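You operate a simulated robot arm through the tools that you are given. There is no shell and no other tool. Be economical: measure what you need, move in short steps, check, and stop when the job is done.

You run a simulated robot arm. Do the job below in one go: nothing can be reset, and whatever is moved stays where it is left.

TASK
Load plate 57 on level 4 of the small rack.
Fine: bring the level to the arrows, pin the rack while the shelf is out; leave the shelf in and the pin free.

The check looks at the end state, three seconds after you hand in, the way a careful person would. Anything else that was tipped, shoved, dropped, spilled or broken makes it a failure.

THE ROBOT
A 7-joint arm with a two-finger parallel gripper on a trunk, on a base that drives. Base frame: it is fixed to the floor where the robot stands at the start and does not move with it; the origin is under the middle of the robot, x ahead of it, y to its left, z up. Units: mm, rad, N and s.
With the tool pointing down near the work surface it reaches from about 240 to 720 mm from the robot's upright axis, wherever it stands. Its first joint turns from -2.007 to 2.007 rad. Places, roughly: blue shelf [800, 500, 1300]; green shelf [800, 500, 1200]; orange shelf [800, 500, 1000]; purple shelf [800, 500, 900]; red rack pin [500, 800, 1300]; shelf rack [800, 500, 1100]; steel plate [750, 1250, 750]; teal shelf [800, 500, 700]; top of the purple shelf [700, 500, 900]. Payload 3.91 kg.
The tool frame sits at the grasp point between the pads (the TCP): z along the fingers, y along the line on which they close. The tips reach 30 mm beyond it. Largest opening 110 mm; finger width 20, thickness 10; the body of the gripper, 48 by 112 mm, starts 55 mm behind the TCP.
Orientation is that of the tool frame in the base frame, as a unit quaternion [w, x, y, z]. With the fingers straight down and closing along the base's y, the tool's x points along the base's -x, its y along +y and its z along -z.

THE INTERFACE
- The arm moves only by the tool jog_arm. Its argument "increments" is a list of rows, each a list of 7 numbers: the opening, from 0 (shut) to 1 (fully open), then the shift along the tool's x, y, z in mm, then the turn, a rotation vector about the tool's x, y, z in rad. In form: [[gripper, dx, dy, dz, wx, wy, wz], ...]. A call has 1 to 12 rows; each row is the pose to reach, as a shift and turn from the pose commanded when the call began, along the tool's axes at that moment. Rows are played at 5 a second. More than 50 mm and 0.15 rad between two rows, or a gripper value outside its range, and nothing of the call is played. Where a pose cannot be reached the arm comes as near as it can. A force on the tool above 80 N (or 10 N above the force at the start of the call, whichever is more), or a blocked arm, ends the call early, and 0.2 s more pass. Each finger travels about 108 mm/s and halts on what it meets, pressing with about 33 N; the grip force reading is that of the motor and also rises with nothing between the fingers. The clock runs only during rows and for 0.2 s after the last one: add rows that repeat a pose to give the fingers time. It gives the time, the measured TCP pose, the force on the tool (base axes), the opening and the grip force at its end, in the units of the frame above (readings bear some noise), with the torque about the TCP (base axes, N m) and any sound that the robot's microphone picked up, and new pictures: "show" is both (left out), scene, wrist or none.
- Cameras (640 x 400 px; columns grow to the right, rows downward): "scene" is now at [13.2, 193.9, 1815.3]; the picture's right is [0.49, -0.87, 0.00], its down [-0.61, -0.34, -0.72] and it looks along [0.63, 0.35, -0.69] (base axes); focal length 262 px, centre (320, 200). "wrist" rides on the gripper at [72, 17, -103] in the tool frame; the picture's right is [-0.23, 0.97, 0.00], its down [-0.76, -0.18, -0.62] and it looks along [-0.61, -0.14, 0.78] (tool axes); focal length 222 px, centre (320, 200). There is no depth. A picture from a camera that has moved, and an enlarged one, comes with that camera's place and axes in the base frame and with its lens.
- lift_body(by): slides the trunk up (or, below 0, down) by that many mm; the arm and the scene camera ride with it, the base frame stays. It gives what a move gives, with no picture.
- roll_base(legs): drives the robot by 1 to 6 legs, each [ahead, turn to the left] in mm and rad, along the robot's own axes; the way and the turn of a leg run together, so that a leg with both is an arc; at most 1500 mm and 3.142 rad a leg. The arm and the cameras ride along, it lands a little off, and it stops where it bumps. It gives what a move gives, and a new picture of the scene camera.
- turn_head(pan, tilt): turns the head with the scene camera to pan (to the left, within 2.705 rad either way) and tilt (down, from -0.506 to 1.204), counted from straight ahead of the robot. It gives what a move gives, and a new picture of the scene camera.
- enlarge(camera, box): a new picture of the part [left, top, right, bottom] of that camera's present view, enlarged. No time passes.
- sign_off(): hands the job in; it is judged then, once.

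Work in short steps. Places have to be worked out from the pictures, the camera data and where the tool is seen: move nearer, look again, correct. Check each grasp and each placing, and mend what went wrong. You have 120 turns and 260 pictures in all, those below and enlarged ones among them. Open the gripper and draw the arm clear of the work before you hand the job in, unless the task says otherwise; then end with one line.

The tools are called after ">>>" by a JSON object that holds its "op" and its "data". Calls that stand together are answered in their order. jog_arm: Moves the arm, as the interface text tells. Its arguments: {"type":"object","properties":{"increments":{"type":"array","items":{"type":"array","items":{"type":"number"}}},"show":{"type":"string","enum":["both","scene","wrist","none"]}},"required":["increments"]} The other tools are called the same way: lift_body (by) slides the trunk up or down; roll_base (legs) drives the base; turn_head (pan, tilt) turns the head that bears the scene camera; enlarge (camera, box) takes an enlarged picture of a part of a camera's view; sign_off () hands the job in.

At the start:

```text
time_s: 0.0
ee_pos: [404.7, 243.3, 1509.1]
tool_rot: [0.001, 0.001, 1.0, 0.0]
force: [0.4, 0.9, -0.2]
wrist_torque: [0.01, -0.03, 0.01]
finger_gap: 110.0
grasp_force: 0.1
trunk travel left (down, up): [-925.0, 65.0]
robot x, y, heading: [2.0, -0.0, -0.002]
head pan, tilt: [0.511, 0.766]
```

scene: 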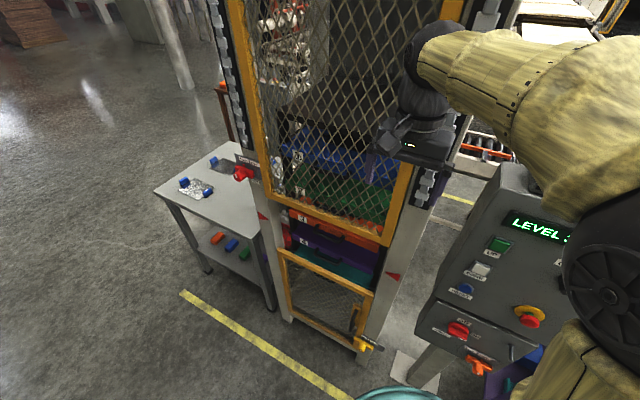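
wrist: 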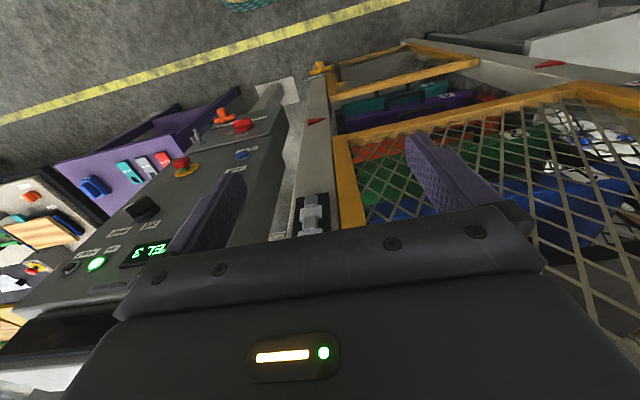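

I start by looking closer at the console, the rack and the table.

>>> {"op": "enlarge", "data": {"camera": "scene", "box": [400, 160, 600, 390]}}

>>> {"op": "enlarge", "data": {"camera": "scene", "box": [240, 130, 420, 360]}}

>>> {"op": "enlarge", "data": {"camera": "scene", "box": [150, 130, 290, 300]}}

>>> {"op": "enlarge", "data": {"camera": "wrist", "box": [0, 60, 320, 320]}}

```text
1.74 times, centred on (500, 275) of scene
camera zoom: at [13.2, 193.9, 1815.3], right [0.49, -0.87, 0.0], down [-0.61, -0.34, -0.72], along [0.63, 0.35, -0.69], focal length 457 px, centre (7, 70)
```

zoom: 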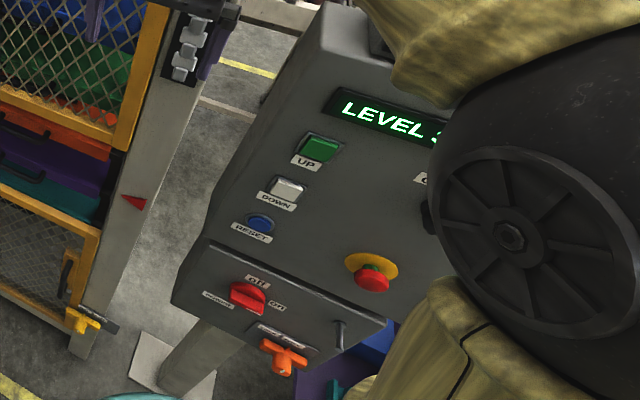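

```text
1.74 times, centred on (330, 245) of scene
camera zoom: at [13.2, 193.9, 1815.3], right [0.49, -0.87, 0.0], down [-0.61, -0.34, -0.72], along [0.63, 0.35, -0.69], focal length 457 px, centre (303, 122)
```

zoom: 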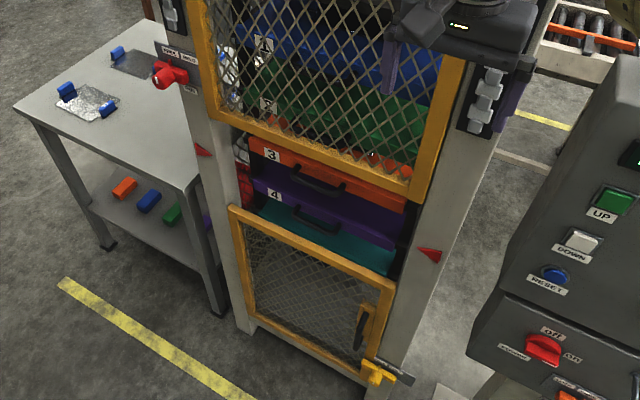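

```text
2.35 times, centred on (220, 215) of scene
camera zoom: at [13.2, 193.9, 1815.3], right [0.49, -0.87, 0.0], down [-0.61, -0.34, -0.72], along [0.63, 0.35, -0.69], focal length 618 px, centre (555, 165)
```

zoom: 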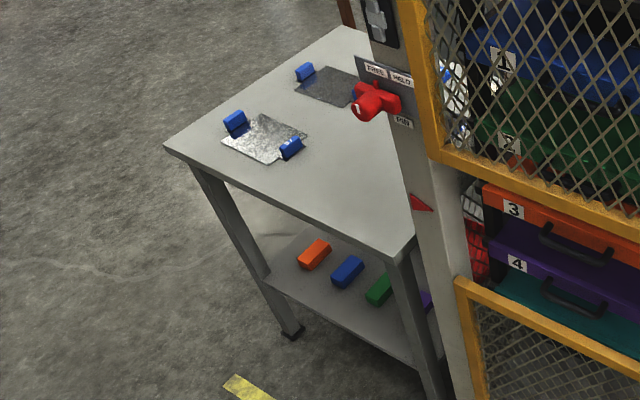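

```text
1.54 times, centred on (160, 190) of wrist
camera zoom: at [332.1, 259.8, 1613.1], right [0.23, 0.97, 0.0], down [0.76, -0.18, 0.62], along [0.61, -0.14, -0.78], focal length 342 px, centre (566, 215)
```

zoom: 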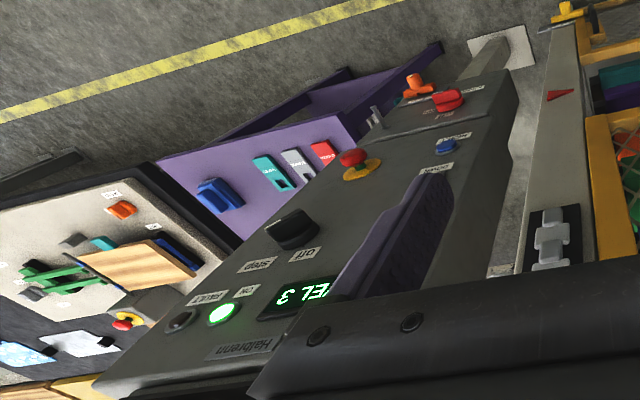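

Display reads LEVEL 3, and purple shelf is number 4. I look at the table with the head, and back off to read more of the console.

>>> {"op": "turn_head", "data": {"pan": 1.0, "tilt": 0.6}}

>>> {"op": "enlarge", "data": {"camera": "scene", "box": [260, 150, 460, 300]}}

>>> {"op": "turn_head", "data": {"pan": -0.3, "tilt": 0.8}}

```text
time_s: 0.9
ee_pos: [403.6, 243.5, 1510.4]
tool_rot: [0.001, 0.0, 1.0, 0.0]
force: [0.0, 0.1, 0.3]
wrist_torque: [0.0, -0.04, 0.0]
finger_gap: 109.9
grasp_force: 0.1
trunk travel left (down, up): [-925.0, 65.0]
robot x, y, heading: [1.3, -0.6, -0.001]
head pan, tilt: [1.0, 0.6]
camera scene: at [-10.7, 228.0, 1829.5], right [0.84, -0.54, 0.0], down [-0.31, -0.48, -0.82], along [0.45, 0.69, -0.57], focal length 262 px, centre (320, 200)
```

scene: 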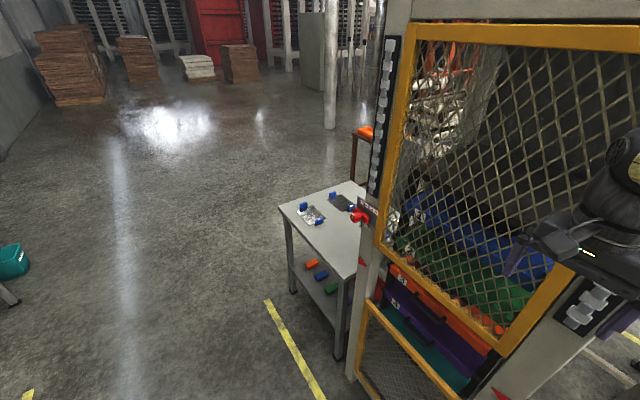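

```text
2.67 times, centred on (360, 225) of scene
camera zoom: at [-10.7, 228.0, 1829.5], right [0.84, -0.54, 0.0], down [-0.31, -0.48, -0.82], along [0.45, 0.69, -0.57], focal length 700 px, centre (213, 133)
```

zoom: 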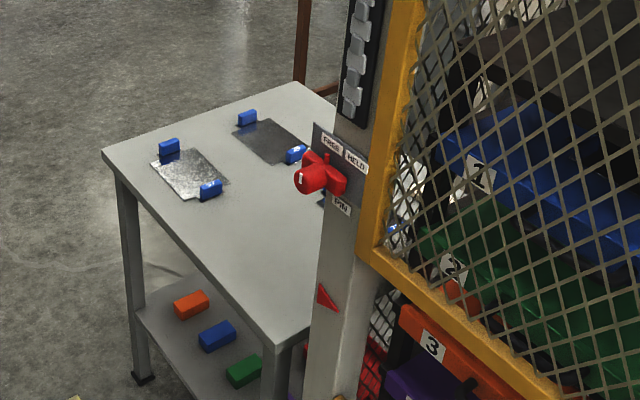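

```text
time_s: 2.4
ee_pos: [402.7, 243.2, 1509.9]
tool_rot: [0.0, 0.0, 1.0, 0.0]
force: [-0.4, 0.6, -0.2]
wrist_torque: [0.01, 0.01, -0.04]
finger_gap: 110.0
grasp_force: 0.0
trunk travel left (down, up): [-925.0, 65.0]
robot x, y, heading: [0.5, -1.9, 0.002]
head pan, tilt: [-0.3, 0.799]
camera scene: at [18.6, 129.9, 1812.6], right [-0.3, -0.96, 0.0], down [-0.69, 0.21, -0.7], along [0.67, -0.21, -0.72], focal length 262 px, centre (320, 200)
```

scene: 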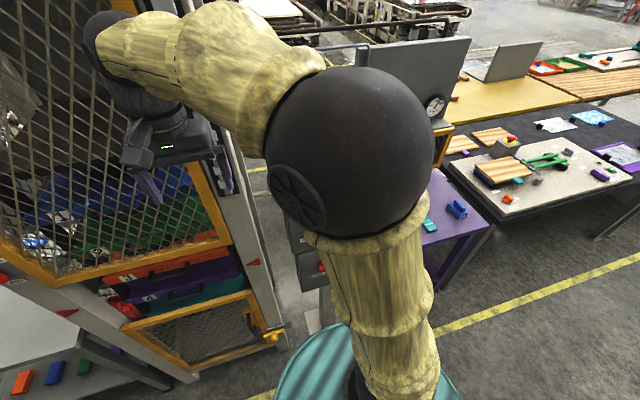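

I bring the wrist camera in front of the console to read all of it.

>>> {"op": "jog_arm", "data": {"increments": [[1, 15, -35, 10, 0, -0.08, 0], [1, 30, -70, 20, 0, -0.16, 0], [1, 45, -105, 30, 0, -0.24, 0], [1, 60, -140, 40, 0, -0.32, 0], [1, 75, -175, 50, 0, -0.4, 0], [1, 90, -210, 60, 0, -0.48, 0], [1, 100, -240, 70, 0, -0.52, 0]], "show": "both"}}

```text
time_s: 4.0
ee_pos: [351.7, 36.4, 1400.3]
tool_rot: [0.241, 0.0, 0.971, -0.001]
force: [-0.3, -0.4, -0.9]
wrist_torque: [-0.02, 0.01, -0.01]
finger_gap: 109.7
grasp_force: 0.0
out of reach, approached as far as the arm can: row 5, 6, 7
trunk travel left (down, up): [-925.0, 65.0]
robot x, y, heading: [-3.7, 0.9, -0.004]
head pan, tilt: [-0.3, 0.799]
camera scene: at [18.3, 131.8, 1812.5], right [-0.3, -0.96, 0.0], down [-0.68, 0.21, -0.7], along [0.67, -0.21, -0.72], focal length 262 px, centre (320, 200)
camera wrist: at [239.7, 53.7, 1457.8], right [0.2, 0.97, 0.1], down [0.38, -0.18, 0.91], along [0.9, -0.14, -0.41], focal length 222 px, centre (320, 200)
```

scene: 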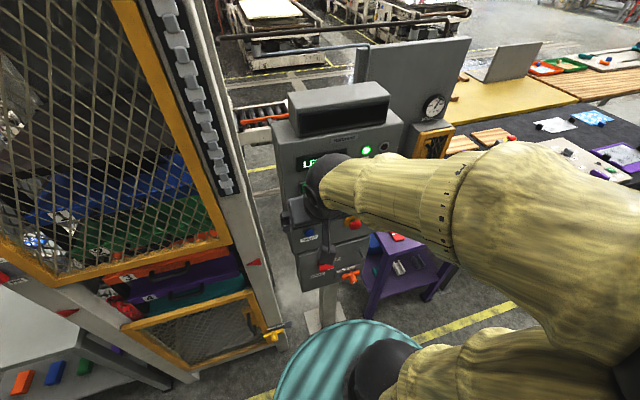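
wrist: 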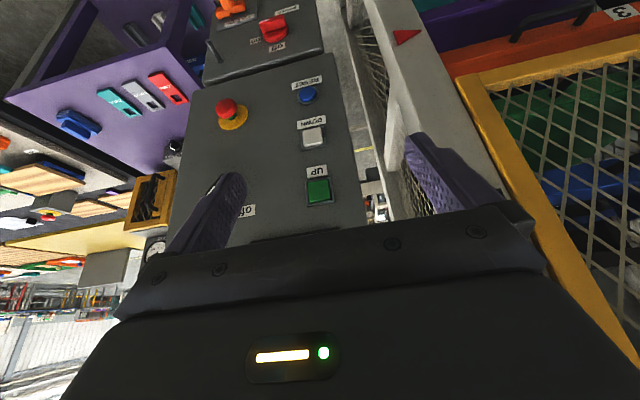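

>>> {"op": "enlarge", "data": {"camera": "wrist", "box": [160, 0, 380, 140]}}

>>> {"op": "enlarge", "data": {"camera": "scene", "box": [260, 90, 440, 300]}}

```text
2.86 times, centred on (270, 70) of wrist
camera zoom: at [239.7, 53.7, 1457.8], right [0.2, 0.97, 0.1], down [0.38, -0.18, 0.91], along [0.9, -0.14, -0.41], focal length 635 px, centre (463, 571)
```

zoom: 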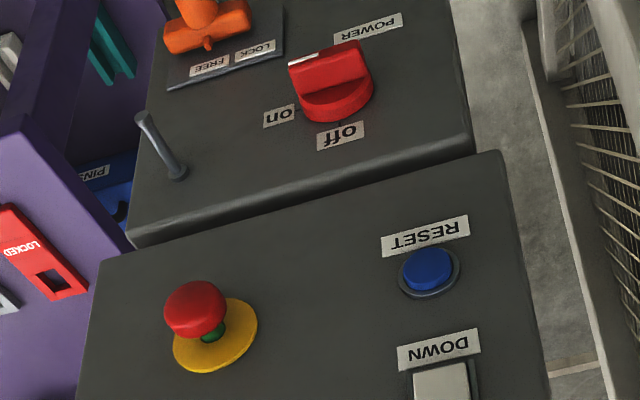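

```text
1.90 times, centred on (350, 195) of scene
camera zoom: at [18.3, 131.8, 1812.5], right [-0.3, -0.96, 0.0], down [-0.68, 0.21, -0.7], along [0.67, -0.21, -0.72], focal length 500 px, centre (263, 210)
```

zoom: 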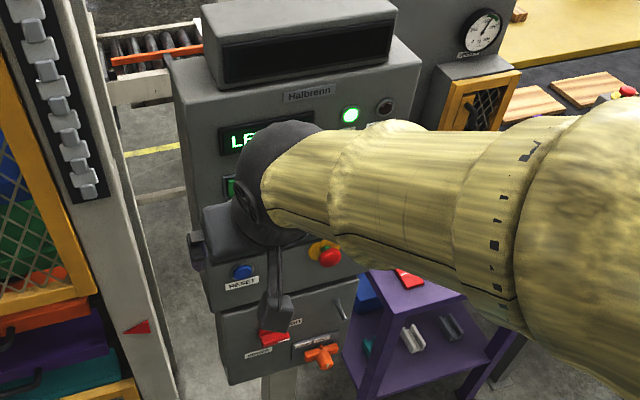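

Reading: POWER is on/off, orange LOCK/FREE lever, UP/DOWN/RESET buttons; UP at about [577,0,1286], DOWN z≈1181. The shelves must rise one level to bring 4 to the arrows, so I line the closed fingers up horizontally with UP.

>>> {"op": "jog_arm", "data": {"increments": [[0, -5, -4, 19, 0, -0.135, 0], [0, -11, -9, 38, 0, -0.27, 0], [0, -16, -13, 57, 0, -0.405, 0], [0, -22, -18, 76, 0, -0.54, 0], [0, -27, -22, 95, 0, -0.675, 0], [0, -33, -27, 114, 0, -0.81, 0], [0, -38, -31, 133, 0, -0.945, 0], [0, -44, -36, 152, 0, -1.083, 0], [0, -44, -36, 152, 0, -1.083, 0]], "show": "both"}}

```text
time_s: 5.5
ee_pos: [514.0, 21.2, 1396.2]
tool_rot: [0.66, -0.038, 0.749, -0.035]
force: [-71.7, 2.2, 13.8]
wrist_torque: [0.49, -0.86, 0.18]
finger_gap: 0.0
grasp_force: 32.8
out of reach, approached as far as the arm can: row 1, 2, 3, 4, 5, 6, 7
trunk travel left (down, up): [-925.0, 65.0]
robot x, y, heading: [-3.0, 2.2, 0.0]
head pan, tilt: [-0.3, 0.799]
stopped in row 7: the force on the tool passed its limit (the readings are from after the stop); the commanded pose is now the measured one
camera scene: at [-3.2, 127.4, 1813.2], right [-0.29, -0.96, 0.0], down [-0.68, 0.21, -0.71], along [0.68, -0.2, -0.71], focal length 262 px, centre (320, 200)
camera wrist: at [401.9, 30.8, 1335.6], right [0.02, 0.99, 0.12], down [-0.52, -0.1, 0.85], along [0.85, -0.08, 0.51], focal length 222 px, centre (320, 200)
```

scene: 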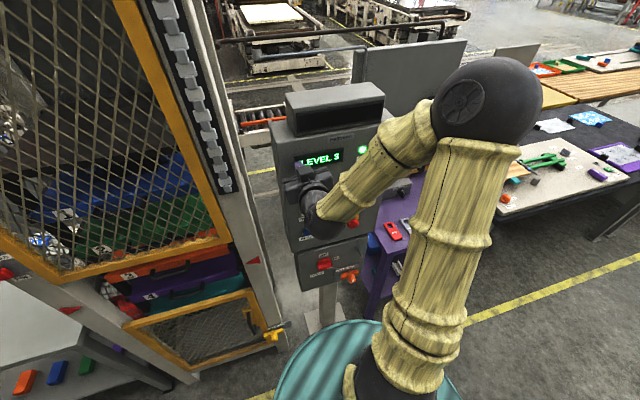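
wrist: 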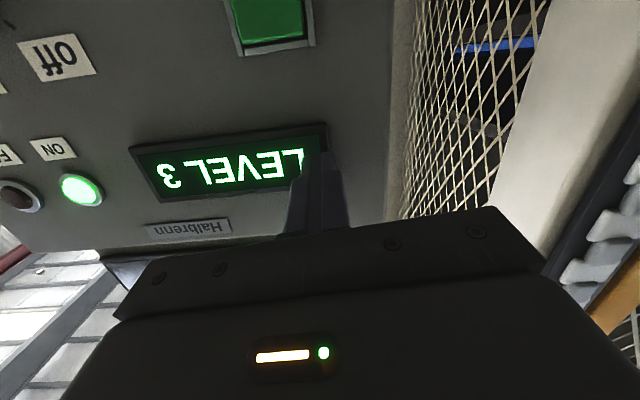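

The closed fingers met the display glass (y≈21, z≈1396) because rows were clipped; I back straight off and then use the trunk to lower to the UP button.

>>> {"op": "jog_arm", "data": {"increments": [[0, 0, 0, -20, 0, 0, 0], [0, 0, 0, -45, 0, 0, 0], [0, 0, 0, -45, 0, 0, 0]], "show": "none"}}

>>> {"op": "lift_body", "data": {"by": -95}}

>>> {"op": "enlarge", "data": {"camera": "wrist", "box": [0, 0, 640, 400]}}

>>> {"op": "enlarge", "data": {"camera": "scene", "box": [240, 70, 440, 300]}}

```text
time_s: 6.1
ee_pos: [512.9, 21.7, 1398.6]
tool_rot: [0.641, -0.039, 0.766, -0.034]
force: [-31.8, 2.1, 6.6]
wrist_torque: [-0.37, -0.35, 0.0]
finger_gap: 0.1
grasp_force: 32.3
out of reach, approached as far as the arm can: row 1, 2, 3
trunk travel left (down, up): [-925.0, 65.0]
robot x, y, heading: [-1.9, 3.1, 0.003]
head pan, tilt: [-0.3, 0.799]
stopped in row 3: the force on the tool passed its limit (the readings are from after the stop); the commanded pose is now the measured one
```

```text
time_s: 7.1
ee_pos: [518.0, 20.9, 1334.6]
tool_rot: [0.662, -0.036, 0.748, -0.039]
force: [-30.1, -5.3, 18.9]
wrist_torque: [0.11, -0.67, -0.25]
finger_gap: 0.1
grasp_force: 32.4
trunk travel left (down, up): [-846.0, 144.0]
robot x, y, heading: [-1.4, 2.1, 0.004]
head pan, tilt: [-0.3, 0.799]
heard: click
stopped: the force on the tool passed its limit (the readings are from after the stop); the commanded pose is now the measured one
```

```text
1.00 times, centred on (320, 200) of wrist
camera zoom: at [408.4, 31.5, 1273.5], right [0.03, 0.99, 0.12], down [-0.53, -0.09, 0.85], along [0.85, -0.09, 0.52], focal length 222 px, centre (320, 200)
```

zoom: 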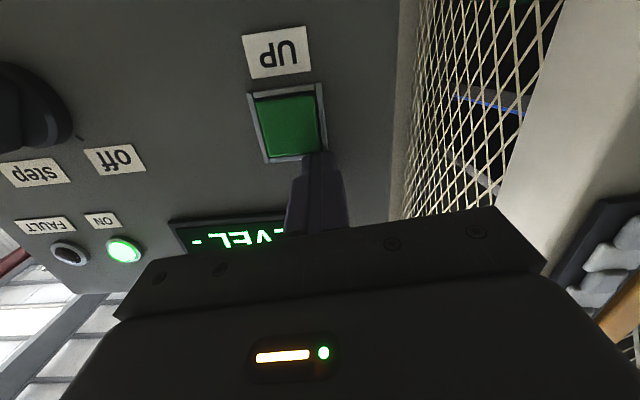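

```text
1.74 times, centred on (340, 185) of scene
camera zoom: at [8.6, 128.4, 1732.7], right [-0.29, -0.96, 0.0], down [-0.68, 0.21, -0.7], along [0.67, -0.2, -0.71], focal length 457 px, centre (285, 226)
```

zoom: 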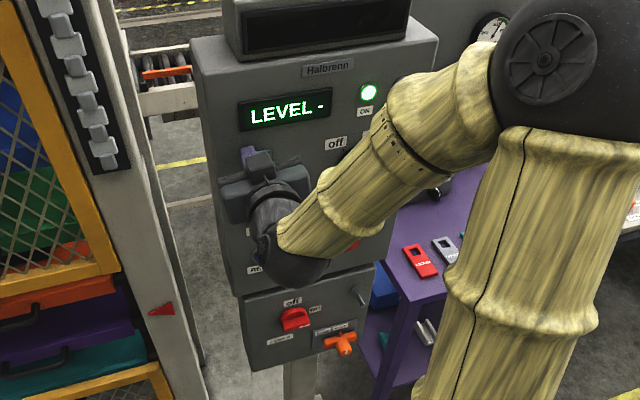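

A click sounded and the display now reads "LEVEL -": UP got pressed on its lower edge. The arm can't fold back further here, so I free the fingers by driving the base back a little.

>>> {"op": "roll_base", "data": {"legs": [[-120, 0]]}}

>>> {"op": "enlarge", "data": {"camera": "scene", "box": [100, 70, 440, 330]}}

```text
time_s: 8.3
ee_pos: [403.7, 22.6, 1331.8]
tool_rot: [0.659, -0.036, 0.75, -0.038]
force: [-0.1, -0.2, 0.7]
wrist_torque: [-0.04, -0.02, -0.02]
finger_gap: 0.0
grasp_force: 33.0
trunk travel left (down, up): [-846.0, 144.0]
robot x, y, heading: [-124.9, -3.2, 0.002]
head pan, tilt: [-0.3, 0.799]
camera scene: at [-105.4, 129.5, 1733.3], right [-0.29, -0.96, 0.0], down [-0.68, 0.21, -0.7], along [0.67, -0.2, -0.72], focal length 262 px, centre (320, 200)
```

scene: 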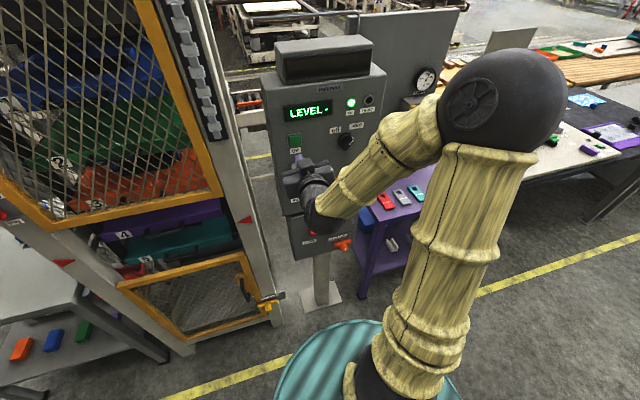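

```text
1.54 times, centred on (270, 200) of scene
camera zoom: at [-105.4, 129.5, 1733.3], right [-0.29, -0.96, 0.0], down [-0.68, 0.21, -0.7], along [0.67, -0.2, -0.72], focal length 404 px, centre (397, 200)
```

zoom: 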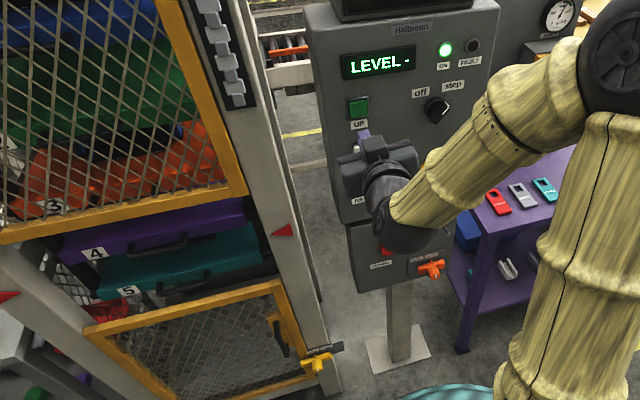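

The shelves rose. I let a moment pass (small move) and look again to see whether it's still moving and where purple stands relative to the arrows.

>>> {"op": "turn_head", "data": {"pan": 0.3, "tilt": 0.7}}

>>> {"op": "enlarge", "data": {"camera": "scene", "box": [180, 130, 440, 330]}}

```text
time_s: 9.3
ee_pos: [404.5, 22.4, 1331.2]
tool_rot: [0.658, -0.037, 0.751, -0.038]
force: [-0.7, -0.2, -0.2]
wrist_torque: [-0.01, 0.01, 0.04]
finger_gap: 0.0
grasp_force: 33.3
trunk travel left (down, up): [-846.0, 144.0]
robot x, y, heading: [-123.4, -1.8, 0.003]
head pan, tilt: [0.3, 0.7]
camera scene: at [-99.4, 178.3, 1741.5], right [0.3, -0.95, 0.0], down [-0.62, -0.19, -0.76], along [0.73, 0.23, -0.64], focal length 262 px, centre (320, 200)
```

scene: 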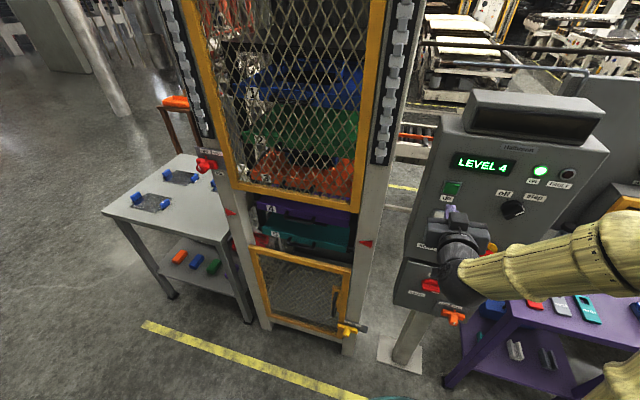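

```text
2.00 times, centred on (310, 230) of scene
camera zoom: at [-99.4, 178.3, 1741.5], right [0.3, -0.95, 0.0], down [-0.62, -0.19, -0.76], along [0.73, 0.23, -0.64], focal length 525 px, centre (340, 140)
```

zoom: 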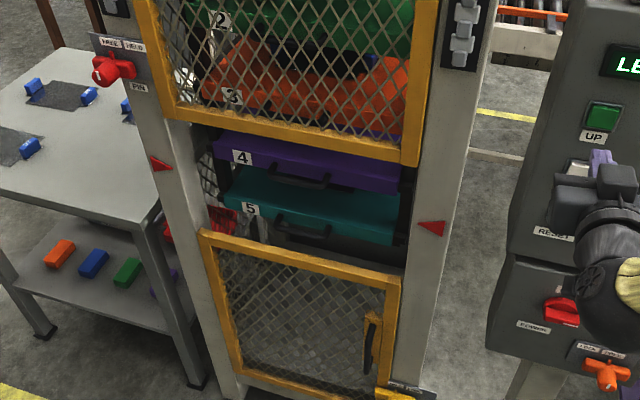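

Display says LEVEL 4 and purple is in the arrows' window. Next I'll inspect the pin and plates; first a glance behind before reversing.

>>> {"op": "turn_head", "data": {"pan": 2.6, "tilt": 0.6}}

>>> {"op": "turn_head", "data": {"pan": 1.6, "tilt": 0.6}}

```text
time_s: 11.4
ee_pos: [404.6, 23.3, 1331.4]
tool_rot: [0.657, -0.037, 0.752, -0.039]
force: [-0.4, 0.5, -0.4]
wrist_torque: [-0.03, 0.03, 0.0]
finger_gap: 0.0
grasp_force: 33.5
trunk travel left (down, up): [-846.0, 144.0]
robot x, y, heading: [-121.2, 0.6, 0.004]
head pan, tilt: [2.601, 0.6]
camera scene: at [-256.4, 198.5, 1750.2], right [0.51, 0.86, 0.0], down [0.48, -0.29, -0.83], along [-0.71, 0.42, -0.56], focal length 262 px, centre (320, 200)
```

scene: 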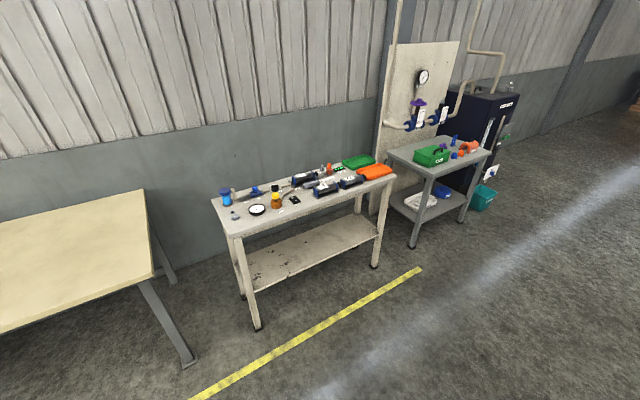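

```text
time_s: 12.7
ee_pos: [404.0, 23.6, 1330.8]
tool_rot: [0.658, -0.036, 0.751, -0.039]
force: [0.9, -0.7, -0.6]
wrist_torque: [0.03, 0.02, -0.02]
finger_gap: 0.0
grasp_force: 33.6
trunk travel left (down, up): [-846.0, 144.0]
robot x, y, heading: [-123.0, -4.2, 0.004]
head pan, tilt: [1.6, 0.6]
camera scene: at [-183.5, 241.5, 1750.2], right [1.0, 0.03, 0.0], down [0.02, -0.56, -0.83], along [-0.03, 0.82, -0.56], focal length 262 px, centre (320, 200)
```

scene: 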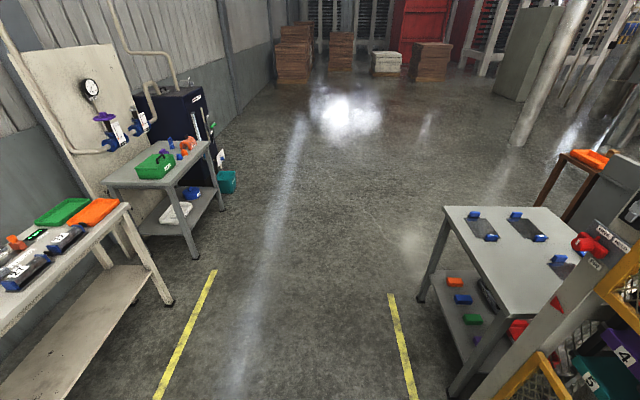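

The aisle is clear. I drive to stand in front of the table.

>>> {"op": "roll_base", "data": {"legs": [[-120, 0], [0, 1.57], [1200, 0], [0, -1.57]]}}

>>> {"op": "turn_head", "data": {"pan": 0.0, "tilt": 0.8}}

```text
time_s: 27.1
ee_pos: [314.6, 1202.5, 1332.4]
tool_rot: [0.658, -0.032, 0.752, -0.043]
force: [-0.4, -0.5, 0.2]
wrist_torque: [-0.01, 0.0, 0.0]
finger_gap: 0.0
grasp_force: 33.2
trunk travel left (down, up): [-846.0, 144.0]
robot x, y, heading: [-212.3, 1187.2, -0.018]
head pan, tilt: [1.6, 0.6]
camera scene: at [-270.6, 1428.9, 1750.2], right [1.0, 0.02, 0.0], down [0.01, -0.56, -0.83], along [-0.01, 0.82, -0.56], focal length 262 px, centre (320, 200)
```

scene: 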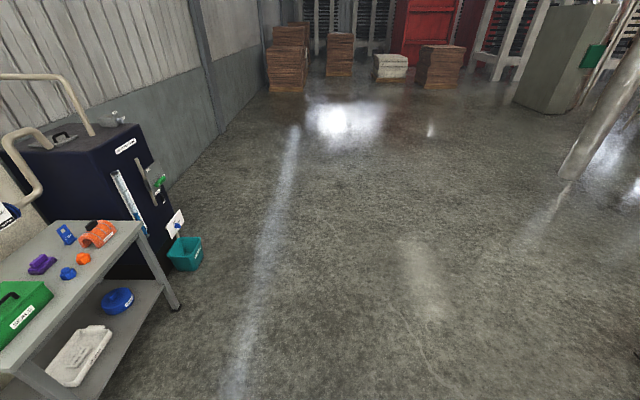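

```text
time_s: 28.8
ee_pos: [315.6, 1202.2, 1331.9]
tool_rot: [0.658, -0.031, 0.751, -0.043]
force: [-0.5, 0.5, 0.4]
wrist_torque: [0.0, -0.01, -0.02]
finger_gap: 0.0
grasp_force: 32.8
trunk travel left (down, up): [-846.0, 144.0]
robot x, y, heading: [-208.6, 1182.5, -0.015]
head pan, tilt: [0.0, 0.799]
camera scene: at [-188.4, 1339.7, 1733.3], right [-0.01, -1.0, 0.0], down [-0.72, 0.01, -0.7], along [0.7, -0.01, -0.72], focal length 262 px, centre (320, 200)
```

scene: 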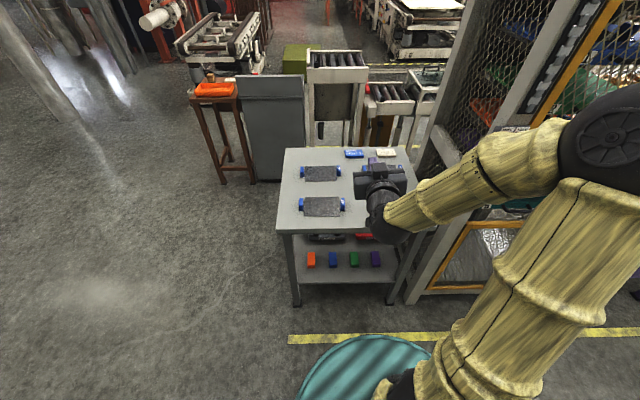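

>>> {"op": "enlarge", "data": {"camera": "scene", "box": [270, 130, 420, 230]}}

>>> {"op": "enlarge", "data": {"camera": "wrist", "box": [0, 0, 640, 400]}}

```text
4.00 times, centred on (345, 180) of scene
camera zoom: at [-188.4, 1339.7, 1733.3], right [-0.01, -1.0, 0.0], down [-0.72, 0.01, -0.7], along [0.7, -0.01, -0.72], focal length 1050 px, centre (220, 280)
```

zoom: 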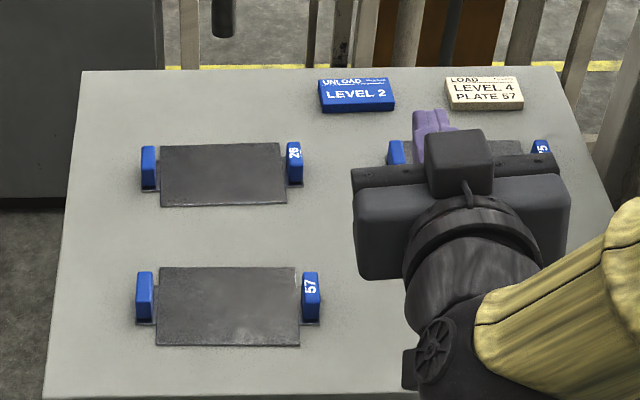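

```text
1.00 times, centred on (320, 200) of wrist
camera zoom: at [203.9, 1213.8, 1271.3], right [0.04, 0.99, 0.12], down [-0.52, -0.08, 0.85], along [0.85, -0.1, 0.51], focal length 222 px, centre (320, 200)
```

zoom: 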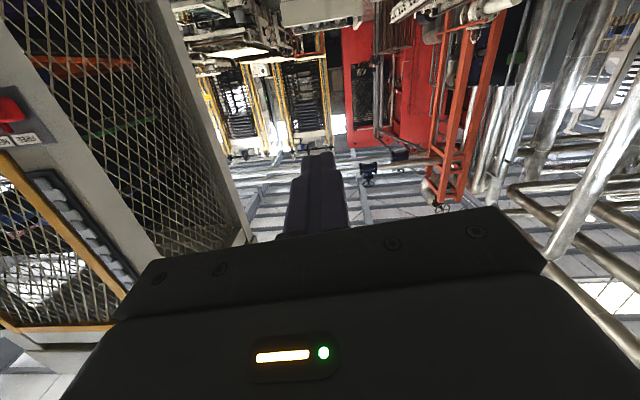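

Plate 57 is the front-left plate (centre ≈ [625,1316]), with blue lugs at its two ends. I drive 200 closer and turn the tool down for a closer wrist look.

>>> {"op": "roll_base", "data": {"legs": [[200, 0]]}}

>>> {"op": "jog_arm", "data": {"increments": [[0.5, 24, 14, 4, -0.009, 0.144, 0.007], [1, 47, 28, 7, -0.019, 0.287, 0.014], [1, 71, 42, 11, -0.028, 0.431, 0.02], [1, 94, 56, 14, -0.038, 0.575, 0.027], [1, 118, 70, 18, -0.047, 0.719, 0.034], [1, 142, 84, 21, -0.056, 0.862, 0.041], [1, 165, 98, 25, -0.066, 1.006, 0.048], [1, 189, 112, 28, -0.075, 1.15, 0.054], [1, 212, 126, 32, -0.085, 1.293, 0.061], [1, 236, 140, 35, -0.094, 1.437, 0.068]], "show": "both"}}

```text
time_s: 30.4
ee_pos: [517.0, 1199.1, 1331.0]
tool_rot: [0.658, -0.031, 0.751, -0.042]
force: [-0.1, 0.0, -0.3]
wrist_torque: [0.02, 0.0, 0.0]
finger_gap: 0.0
grasp_force: 33.3
trunk travel left (down, up): [-846.0, 144.0]
robot x, y, heading: [-13.1, 1184.2, -0.014]
head pan, tilt: [0.0, 0.799]
camera scene: at [14.4, 1337.1, 1733.3], right [-0.01, -1.0, 0.0], down [-0.72, 0.01, -0.7], along [0.7, -0.01, -0.72], focal length 262 px, centre (320, 200)
```

scene: 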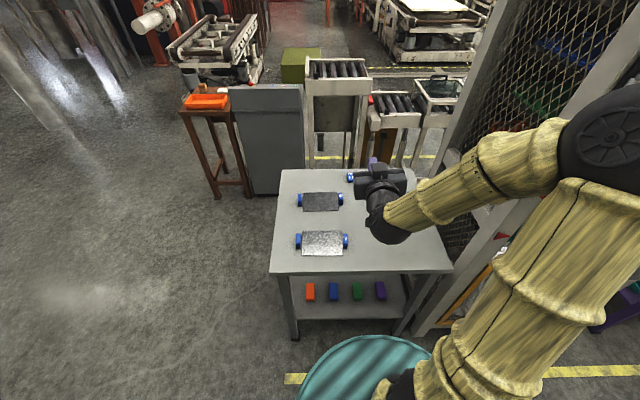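

```text
time_s: 32.6
ee_pos: [524.6, 1312.3, 1079.2]
tool_rot: [-0.001, 0.0, 1.0, 0.001]
force: [0.1, 0.3, 0.5]
wrist_torque: [-0.03, 0.02, 0.0]
finger_gap: 110.0
grasp_force: 0.1
trunk travel left (down, up): [-846.0, 144.0]
robot x, y, heading: [-8.4, 1182.3, -0.014]
head pan, tilt: [0.0, 0.799]
camera scene: at [14.7, 1337.2, 1733.3], right [-0.01, -1.0, 0.0], down [-0.72, 0.01, -0.7], along [0.7, -0.01, -0.72], focal length 262 px, centre (320, 200)
camera wrist: at [452.3, 1329.4, 1181.6], right [0.23, 0.97, 0.0], down [0.76, -0.18, 0.62], along [0.61, -0.14, -0.78], focal length 222 px, centre (320, 200)
```

scene: 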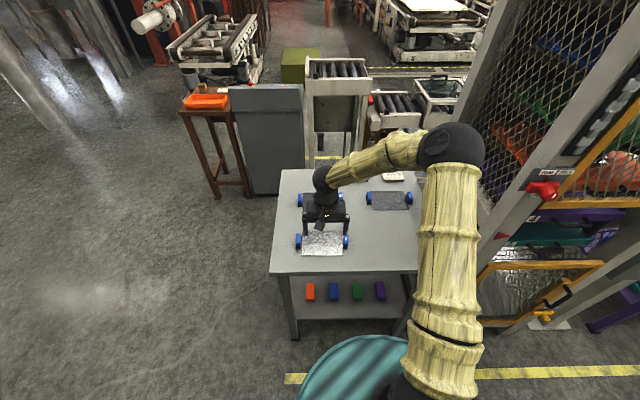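
wrist: 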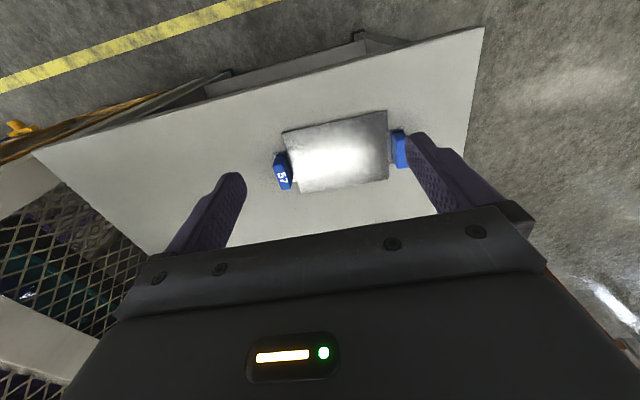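

>>> {"op": "enlarge", "data": {"camera": "wrist", "box": [260, 95, 420, 205]}}

>>> {"op": "enlarge", "data": {"camera": "scene", "box": [280, 215, 370, 270]}}

>>> {"op": "enlarge", "data": {"camera": "scene", "box": [470, 150, 640, 330]}}

```text
3.64 times, centred on (340, 150) of wrist
camera zoom: at [452.3, 1329.4, 1181.6], right [0.23, 0.97, 0.0], down [0.76, -0.18, 0.62], along [0.61, -0.14, -0.78], focal length 808 px, centre (247, 382)
```

zoom: 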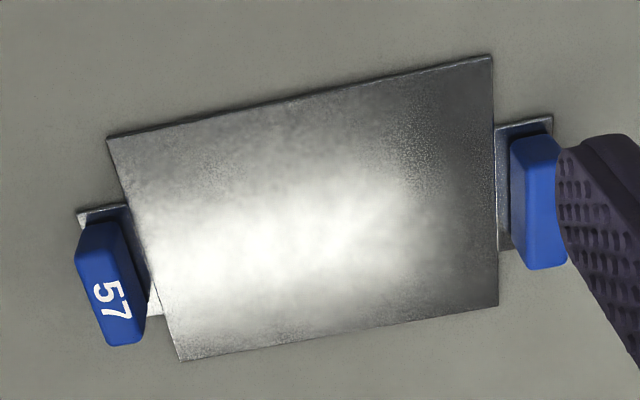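

```text
7.11 times, centred on (325, 242) of scene
camera zoom: at [14.7, 1337.2, 1733.3], right [-0.01, -1.0, 0.0], down [-0.72, 0.01, -0.7], along [0.7, -0.01, -0.72], focal length 1867 px, centre (284, -102)
```

zoom: 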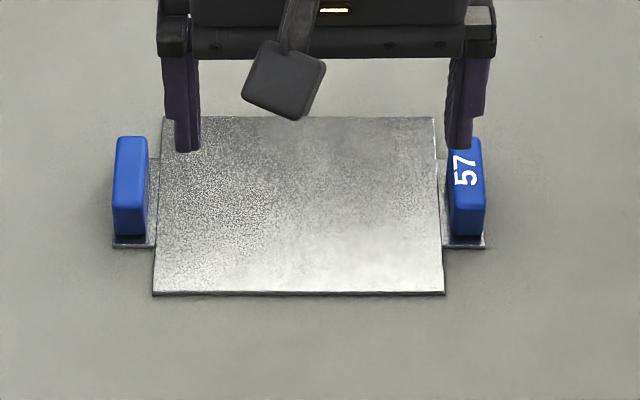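

```text
2.22 times, centred on (555, 240) of scene
camera zoom: at [14.7, 1337.2, 1733.3], right [-0.01, -1.0, 0.0], down [-0.72, 0.01, -0.7], along [0.7, -0.01, -0.72], focal length 583 px, centre (-202, 111)
```

zoom: 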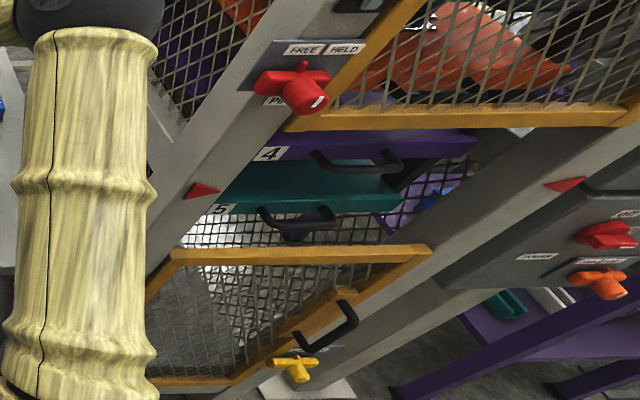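

Lugs are upright blocks ~20 mm thick, graspable. First the pin and shelf: I back off and drive to stand before the rack around y≈600.

>>> {"op": "roll_base", "data": {"legs": [[-300, 0], [0, -1.556], [600, 0], [0, 1.57]]}}

>>> {"op": "enlarge", "data": {"camera": "wrist", "box": [0, 0, 640, 400]}}

```text
time_s: 45.2
ee_pos: [223.4, 705.0, 1078.9]
tool_rot: [0.0, 0.01, 1.0, 0.001]
force: [0.8, -0.3, 0.2]
wrist_torque: [-0.01, 0.01, -0.01]
finger_gap: 109.6
grasp_force: 0.0
trunk travel left (down, up): [-846.0, 144.0]
robot x, y, heading: [-316.6, 588.7, -0.034]
head pan, tilt: [0.0, 0.799]
camera scene: at [-286.6, 740.6, 1733.3], right [-0.03, -1.0, 0.0], down [-0.72, 0.02, -0.7], along [0.7, -0.02, -0.72], focal length 262 px, centre (320, 200)
```

scene: 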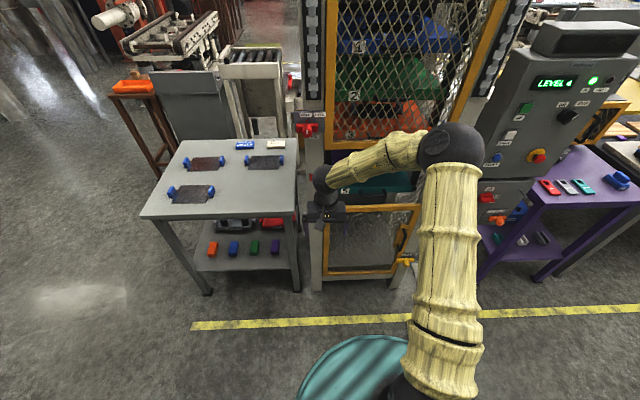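

```text
1.00 times, centred on (320, 200) of wrist
camera zoom: at [151.2, 724.1, 1181.7], right [0.25, 0.97, 0.0], down [0.76, -0.19, 0.62], along [0.6, -0.15, -0.78], focal length 222 px, centre (320, 200)
```

zoom: 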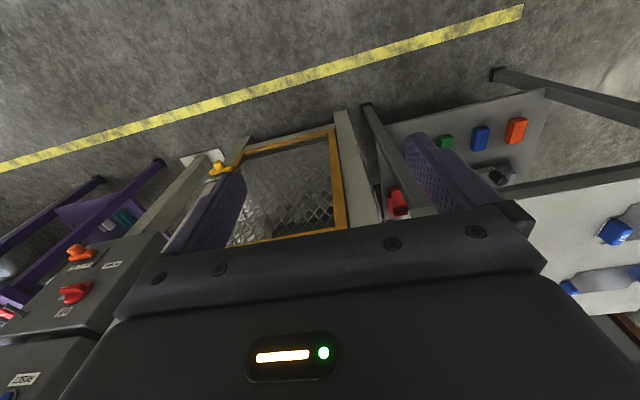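

>>> {"op": "enlarge", "data": {"camera": "scene", "box": [280, 80, 400, 160]}}

>>> {"op": "enlarge", "data": {"camera": "scene", "box": [290, 100, 450, 300]}}

```text
5.00 times, centred on (340, 120) of scene
camera zoom: at [-286.6, 740.6, 1733.3], right [-0.03, -1.0, 0.0], down [-0.72, 0.02, -0.7], along [0.7, -0.02, -0.72], focal length 1313 px, centre (220, 600)
```

zoom: 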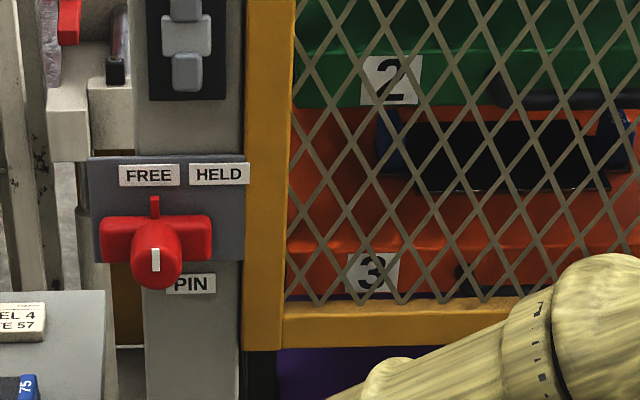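

```text
2.00 times, centred on (370, 200) of scene
camera zoom: at [-286.6, 740.6, 1733.3], right [-0.03, -1.0, 0.0], down [-0.72, 0.02, -0.7], along [0.7, -0.02, -0.72], focal length 525 px, centre (220, 200)
```

zoom: 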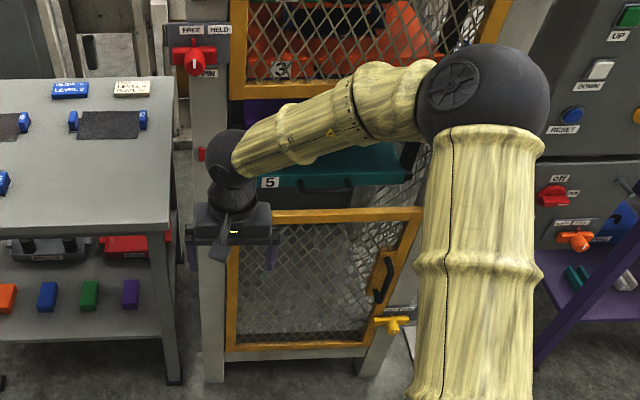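

The pin's handle shows its nub under FREE; I need to see whether it turns or slides. I drive closer and view it with the wrist camera.

>>> {"op": "roll_base", "data": {"legs": [[150, 0.03]]}}

>>> {"op": "jog_arm", "data": {"increments": [[1, 0, 8, -31, 0, -0.13, 0], [1, 0, 16, -62, 0, -0.26, 0], [1, 0, 24, -94, 0, -0.39, 0], [1, 0, 32, -125, 0, -0.52, 0], [1, 0, 40, -157, 0, -0.65, 0], [1, 0, 40, -157, 0, -0.65, 0]], "show": "wrist"}}

```text
time_s: 46.6
ee_pos: [368.4, 718.2, 1077.4]
tool_rot: [-0.001, -0.005, 1.0, 0.0]
force: [-1.2, -0.4, -1.0]
wrist_torque: [0.01, 0.04, 0.02]
finger_gap: 110.1
grasp_force: 0.0
trunk travel left (down, up): [-846.0, 144.0]
robot x, y, heading: [-165.8, 587.7, 0.0]
head pan, tilt: [0.0, 0.799]
camera scene: at [-141.0, 738.8, 1733.2], right [0.0, -1.0, 0.0], down [-0.72, 0.0, -0.7], along [0.7, 0.0, -0.72], focal length 262 px, centre (320, 200)
```

scene: 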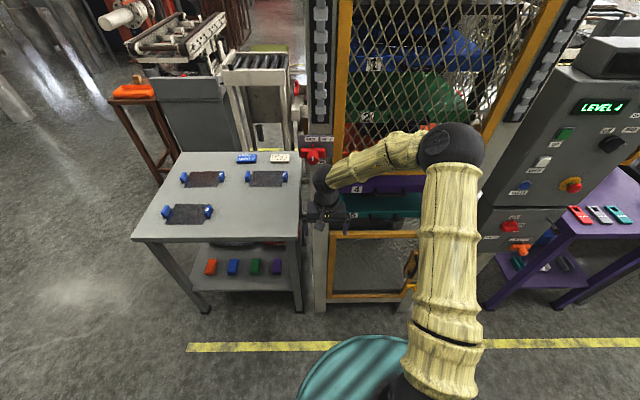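

```text
time_s: 48.0
ee_pos: [366.3, 757.8, 1234.0]
tool_rot: [0.319, -0.004, 0.948, 0.002]
force: [-0.1, -0.9, -0.5]
wrist_torque: [-0.03, 0.01, 0.02]
finger_gap: 110.0
grasp_force: 0.0
trunk travel left (down, up): [-846.0, 144.0]
robot x, y, heading: [-165.8, 584.9, -0.003]
head pan, tilt: [0.0, 0.799]
camera wrist: at [247.4, 774.1, 1272.1], right [0.17, 0.98, 0.14], down [0.23, -0.18, 0.96], along [0.96, -0.13, -0.26], focal length 222 px, centre (320, 200)
```

wrist: 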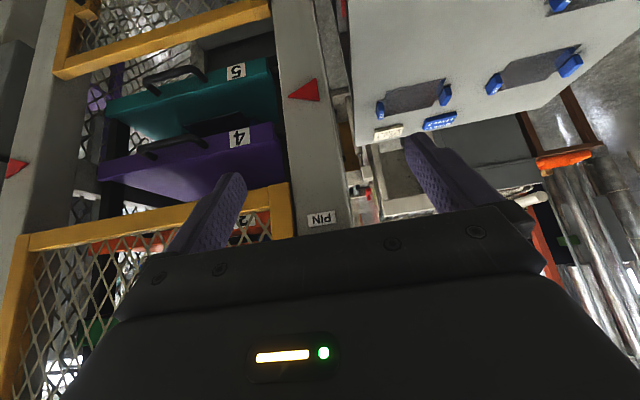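

The upside-down camera view hides the pin behind the gripper; raise the tool and pitch back to see it from above.

>>> {"op": "jog_arm", "data": {"increments": [[1, -27, -5, -36, 0, 0.07, 0], [1, -54, -10, -72, 0, 0.15, 0], [1, -81, -15, -108, 0, 0.22, 0], [1, -109, -20, -143, 0, 0.3, 0], [1, -109, -20, -143, 0, 0.3, 0]], "show": "wrist"}}

>>> {"op": "enlarge", "data": {"camera": "wrist", "box": [230, 60, 430, 200]}}

```text
time_s: 49.2
ee_pos: [366.9, 740.5, 1418.8]
tool_rot: [0.174, -0.005, 0.985, 0.002]
force: [0.0, 0.2, 0.9]
wrist_torque: [-0.01, -0.01, 0.0]
finger_gap: 110.2
grasp_force: 0.0
trunk travel left (down, up): [-846.0, 144.0]
robot x, y, heading: [-167.9, 586.2, -0.004]
head pan, tilt: [0.0, 0.799]
camera wrist: at [263.9, 755.7, 1490.7], right [0.2, 0.98, 0.08], down [0.5, -0.17, 0.85], along [0.84, -0.13, -0.53], focal length 222 px, centre (320, 200)
```

wrist: 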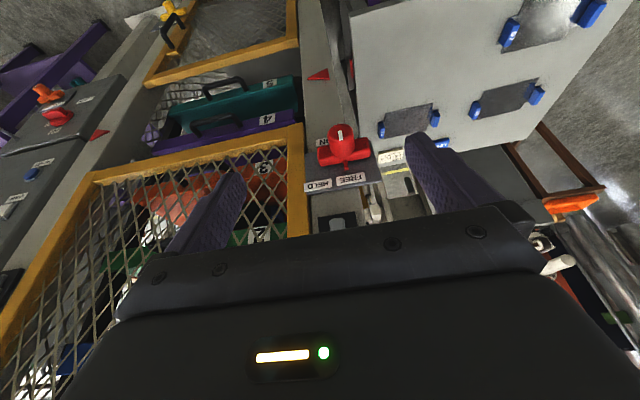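

```text
2.86 times, centred on (330, 130) of wrist
camera zoom: at [263.9, 755.7, 1490.7], right [0.2, 0.98, 0.08], down [0.5, -0.17, 0.85], along [0.84, -0.13, -0.53], focal length 635 px, centre (291, 400)
```

zoom: 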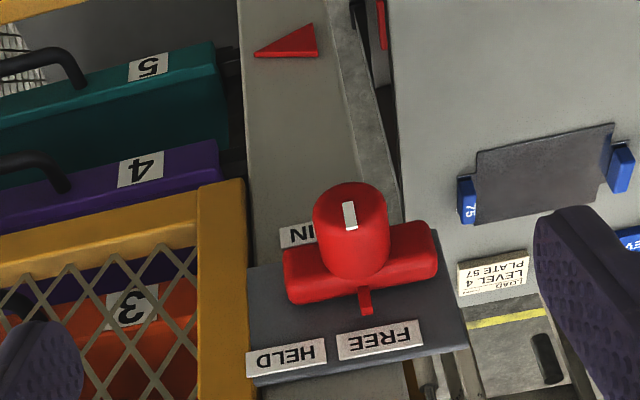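

The handle is centred on its plate with a pointer nub under FREE: it looks rotary (turn clockwise towards HELD). I back up 60 mm and bring the tool horizontal at the handle's height, [~350,759,1282].

>>> {"op": "roll_base", "data": {"legs": [[-60, 0]]}}

>>> {"op": "jog_arm", "data": {"increments": [[1, 0, 2, 13, 0, -0.135, 0], [1, 1, 4, 26, 0, -0.27, 0], [1, 2, 6, 39, 0, -0.405, 0], [1, 3, 8, 52, 0, -0.54, 0], [1, 4, 10, 65, 0, -0.675, 0], [1, 5, 12, 79, 0, -0.81, 0], [1, 6, 14, 95, 0, -0.945, 0], [1, 7, 16, 110, 0, -1.08, 0], [1, 8, 18, 128, 0, -1.22, 0], [1, 8, 18, 128, 0, -1.22, 0]], "show": "both"}}

```text
time_s: 50.1
ee_pos: [305.7, 739.5, 1420.1]
tool_rot: [0.176, -0.005, 0.984, 0.001]
force: [-0.2, -0.4, -0.4]
wrist_torque: [0.0, -0.08, 0.01]
finger_gap: 110.2
grasp_force: 0.0
trunk travel left (down, up): [-846.0, 144.0]
robot x, y, heading: [-224.8, 583.2, -0.006]
head pan, tilt: [0.0, 0.799]
camera scene: at [-206.1, 738.8, 1733.4], right [0.0, -1.0, 0.0], down [-0.72, 0.0, -0.7], along [0.7, 0.0, -0.72], focal length 262 px, centre (320, 200)
```

scene: 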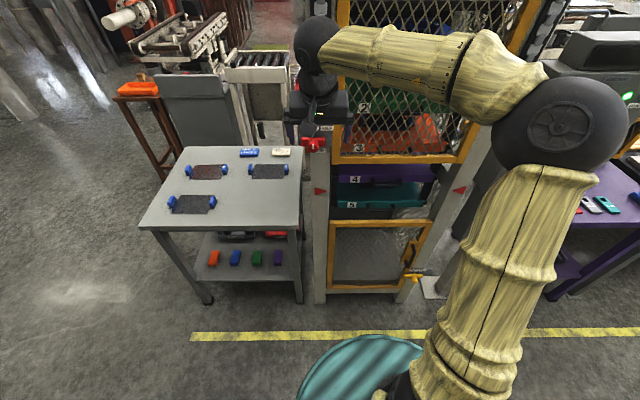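

```text
time_s: 52.3
ee_pos: [344.8, 758.5, 1295.6]
tool_rot: [0.708, -0.003, 0.707, 0.004]
force: [0.1, 0.8, -0.1]
wrist_torque: [0.01, 0.02, 0.04]
finger_gap: 109.9
grasp_force: 0.0
trunk travel left (down, up): [-846.0, 144.0]
robot x, y, heading: [-227.1, 587.5, -0.003]
head pan, tilt: [0.0, 0.799]
camera scene: at [-204.4, 738.2, 1733.4], right [0.0, -1.0, 0.0], down [-0.72, 0.0, -0.7], along [0.7, 0.0, -0.72], focal length 262 px, centre (320, 200)
camera wrist: at [241.1, 774.2, 1221.7], right [-0.01, 0.97, 0.23], down [-0.62, -0.19, 0.76], along [0.78, -0.13, 0.61], focal length 222 px, centre (320, 200)
```

scene: 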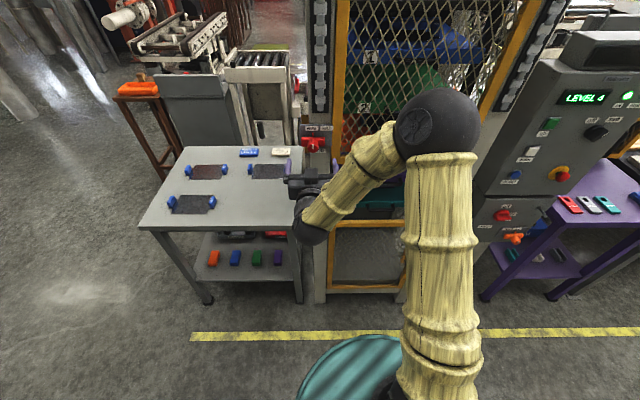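
wrist: 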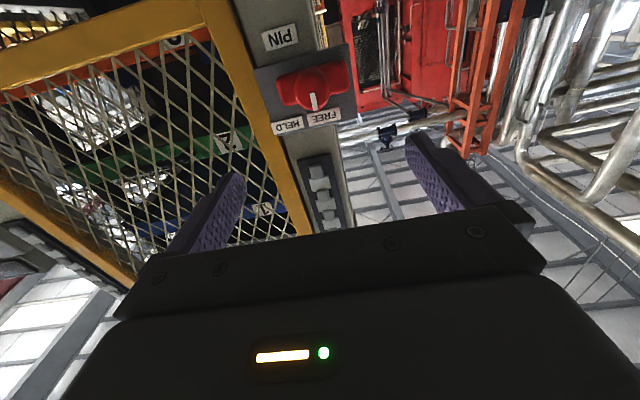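

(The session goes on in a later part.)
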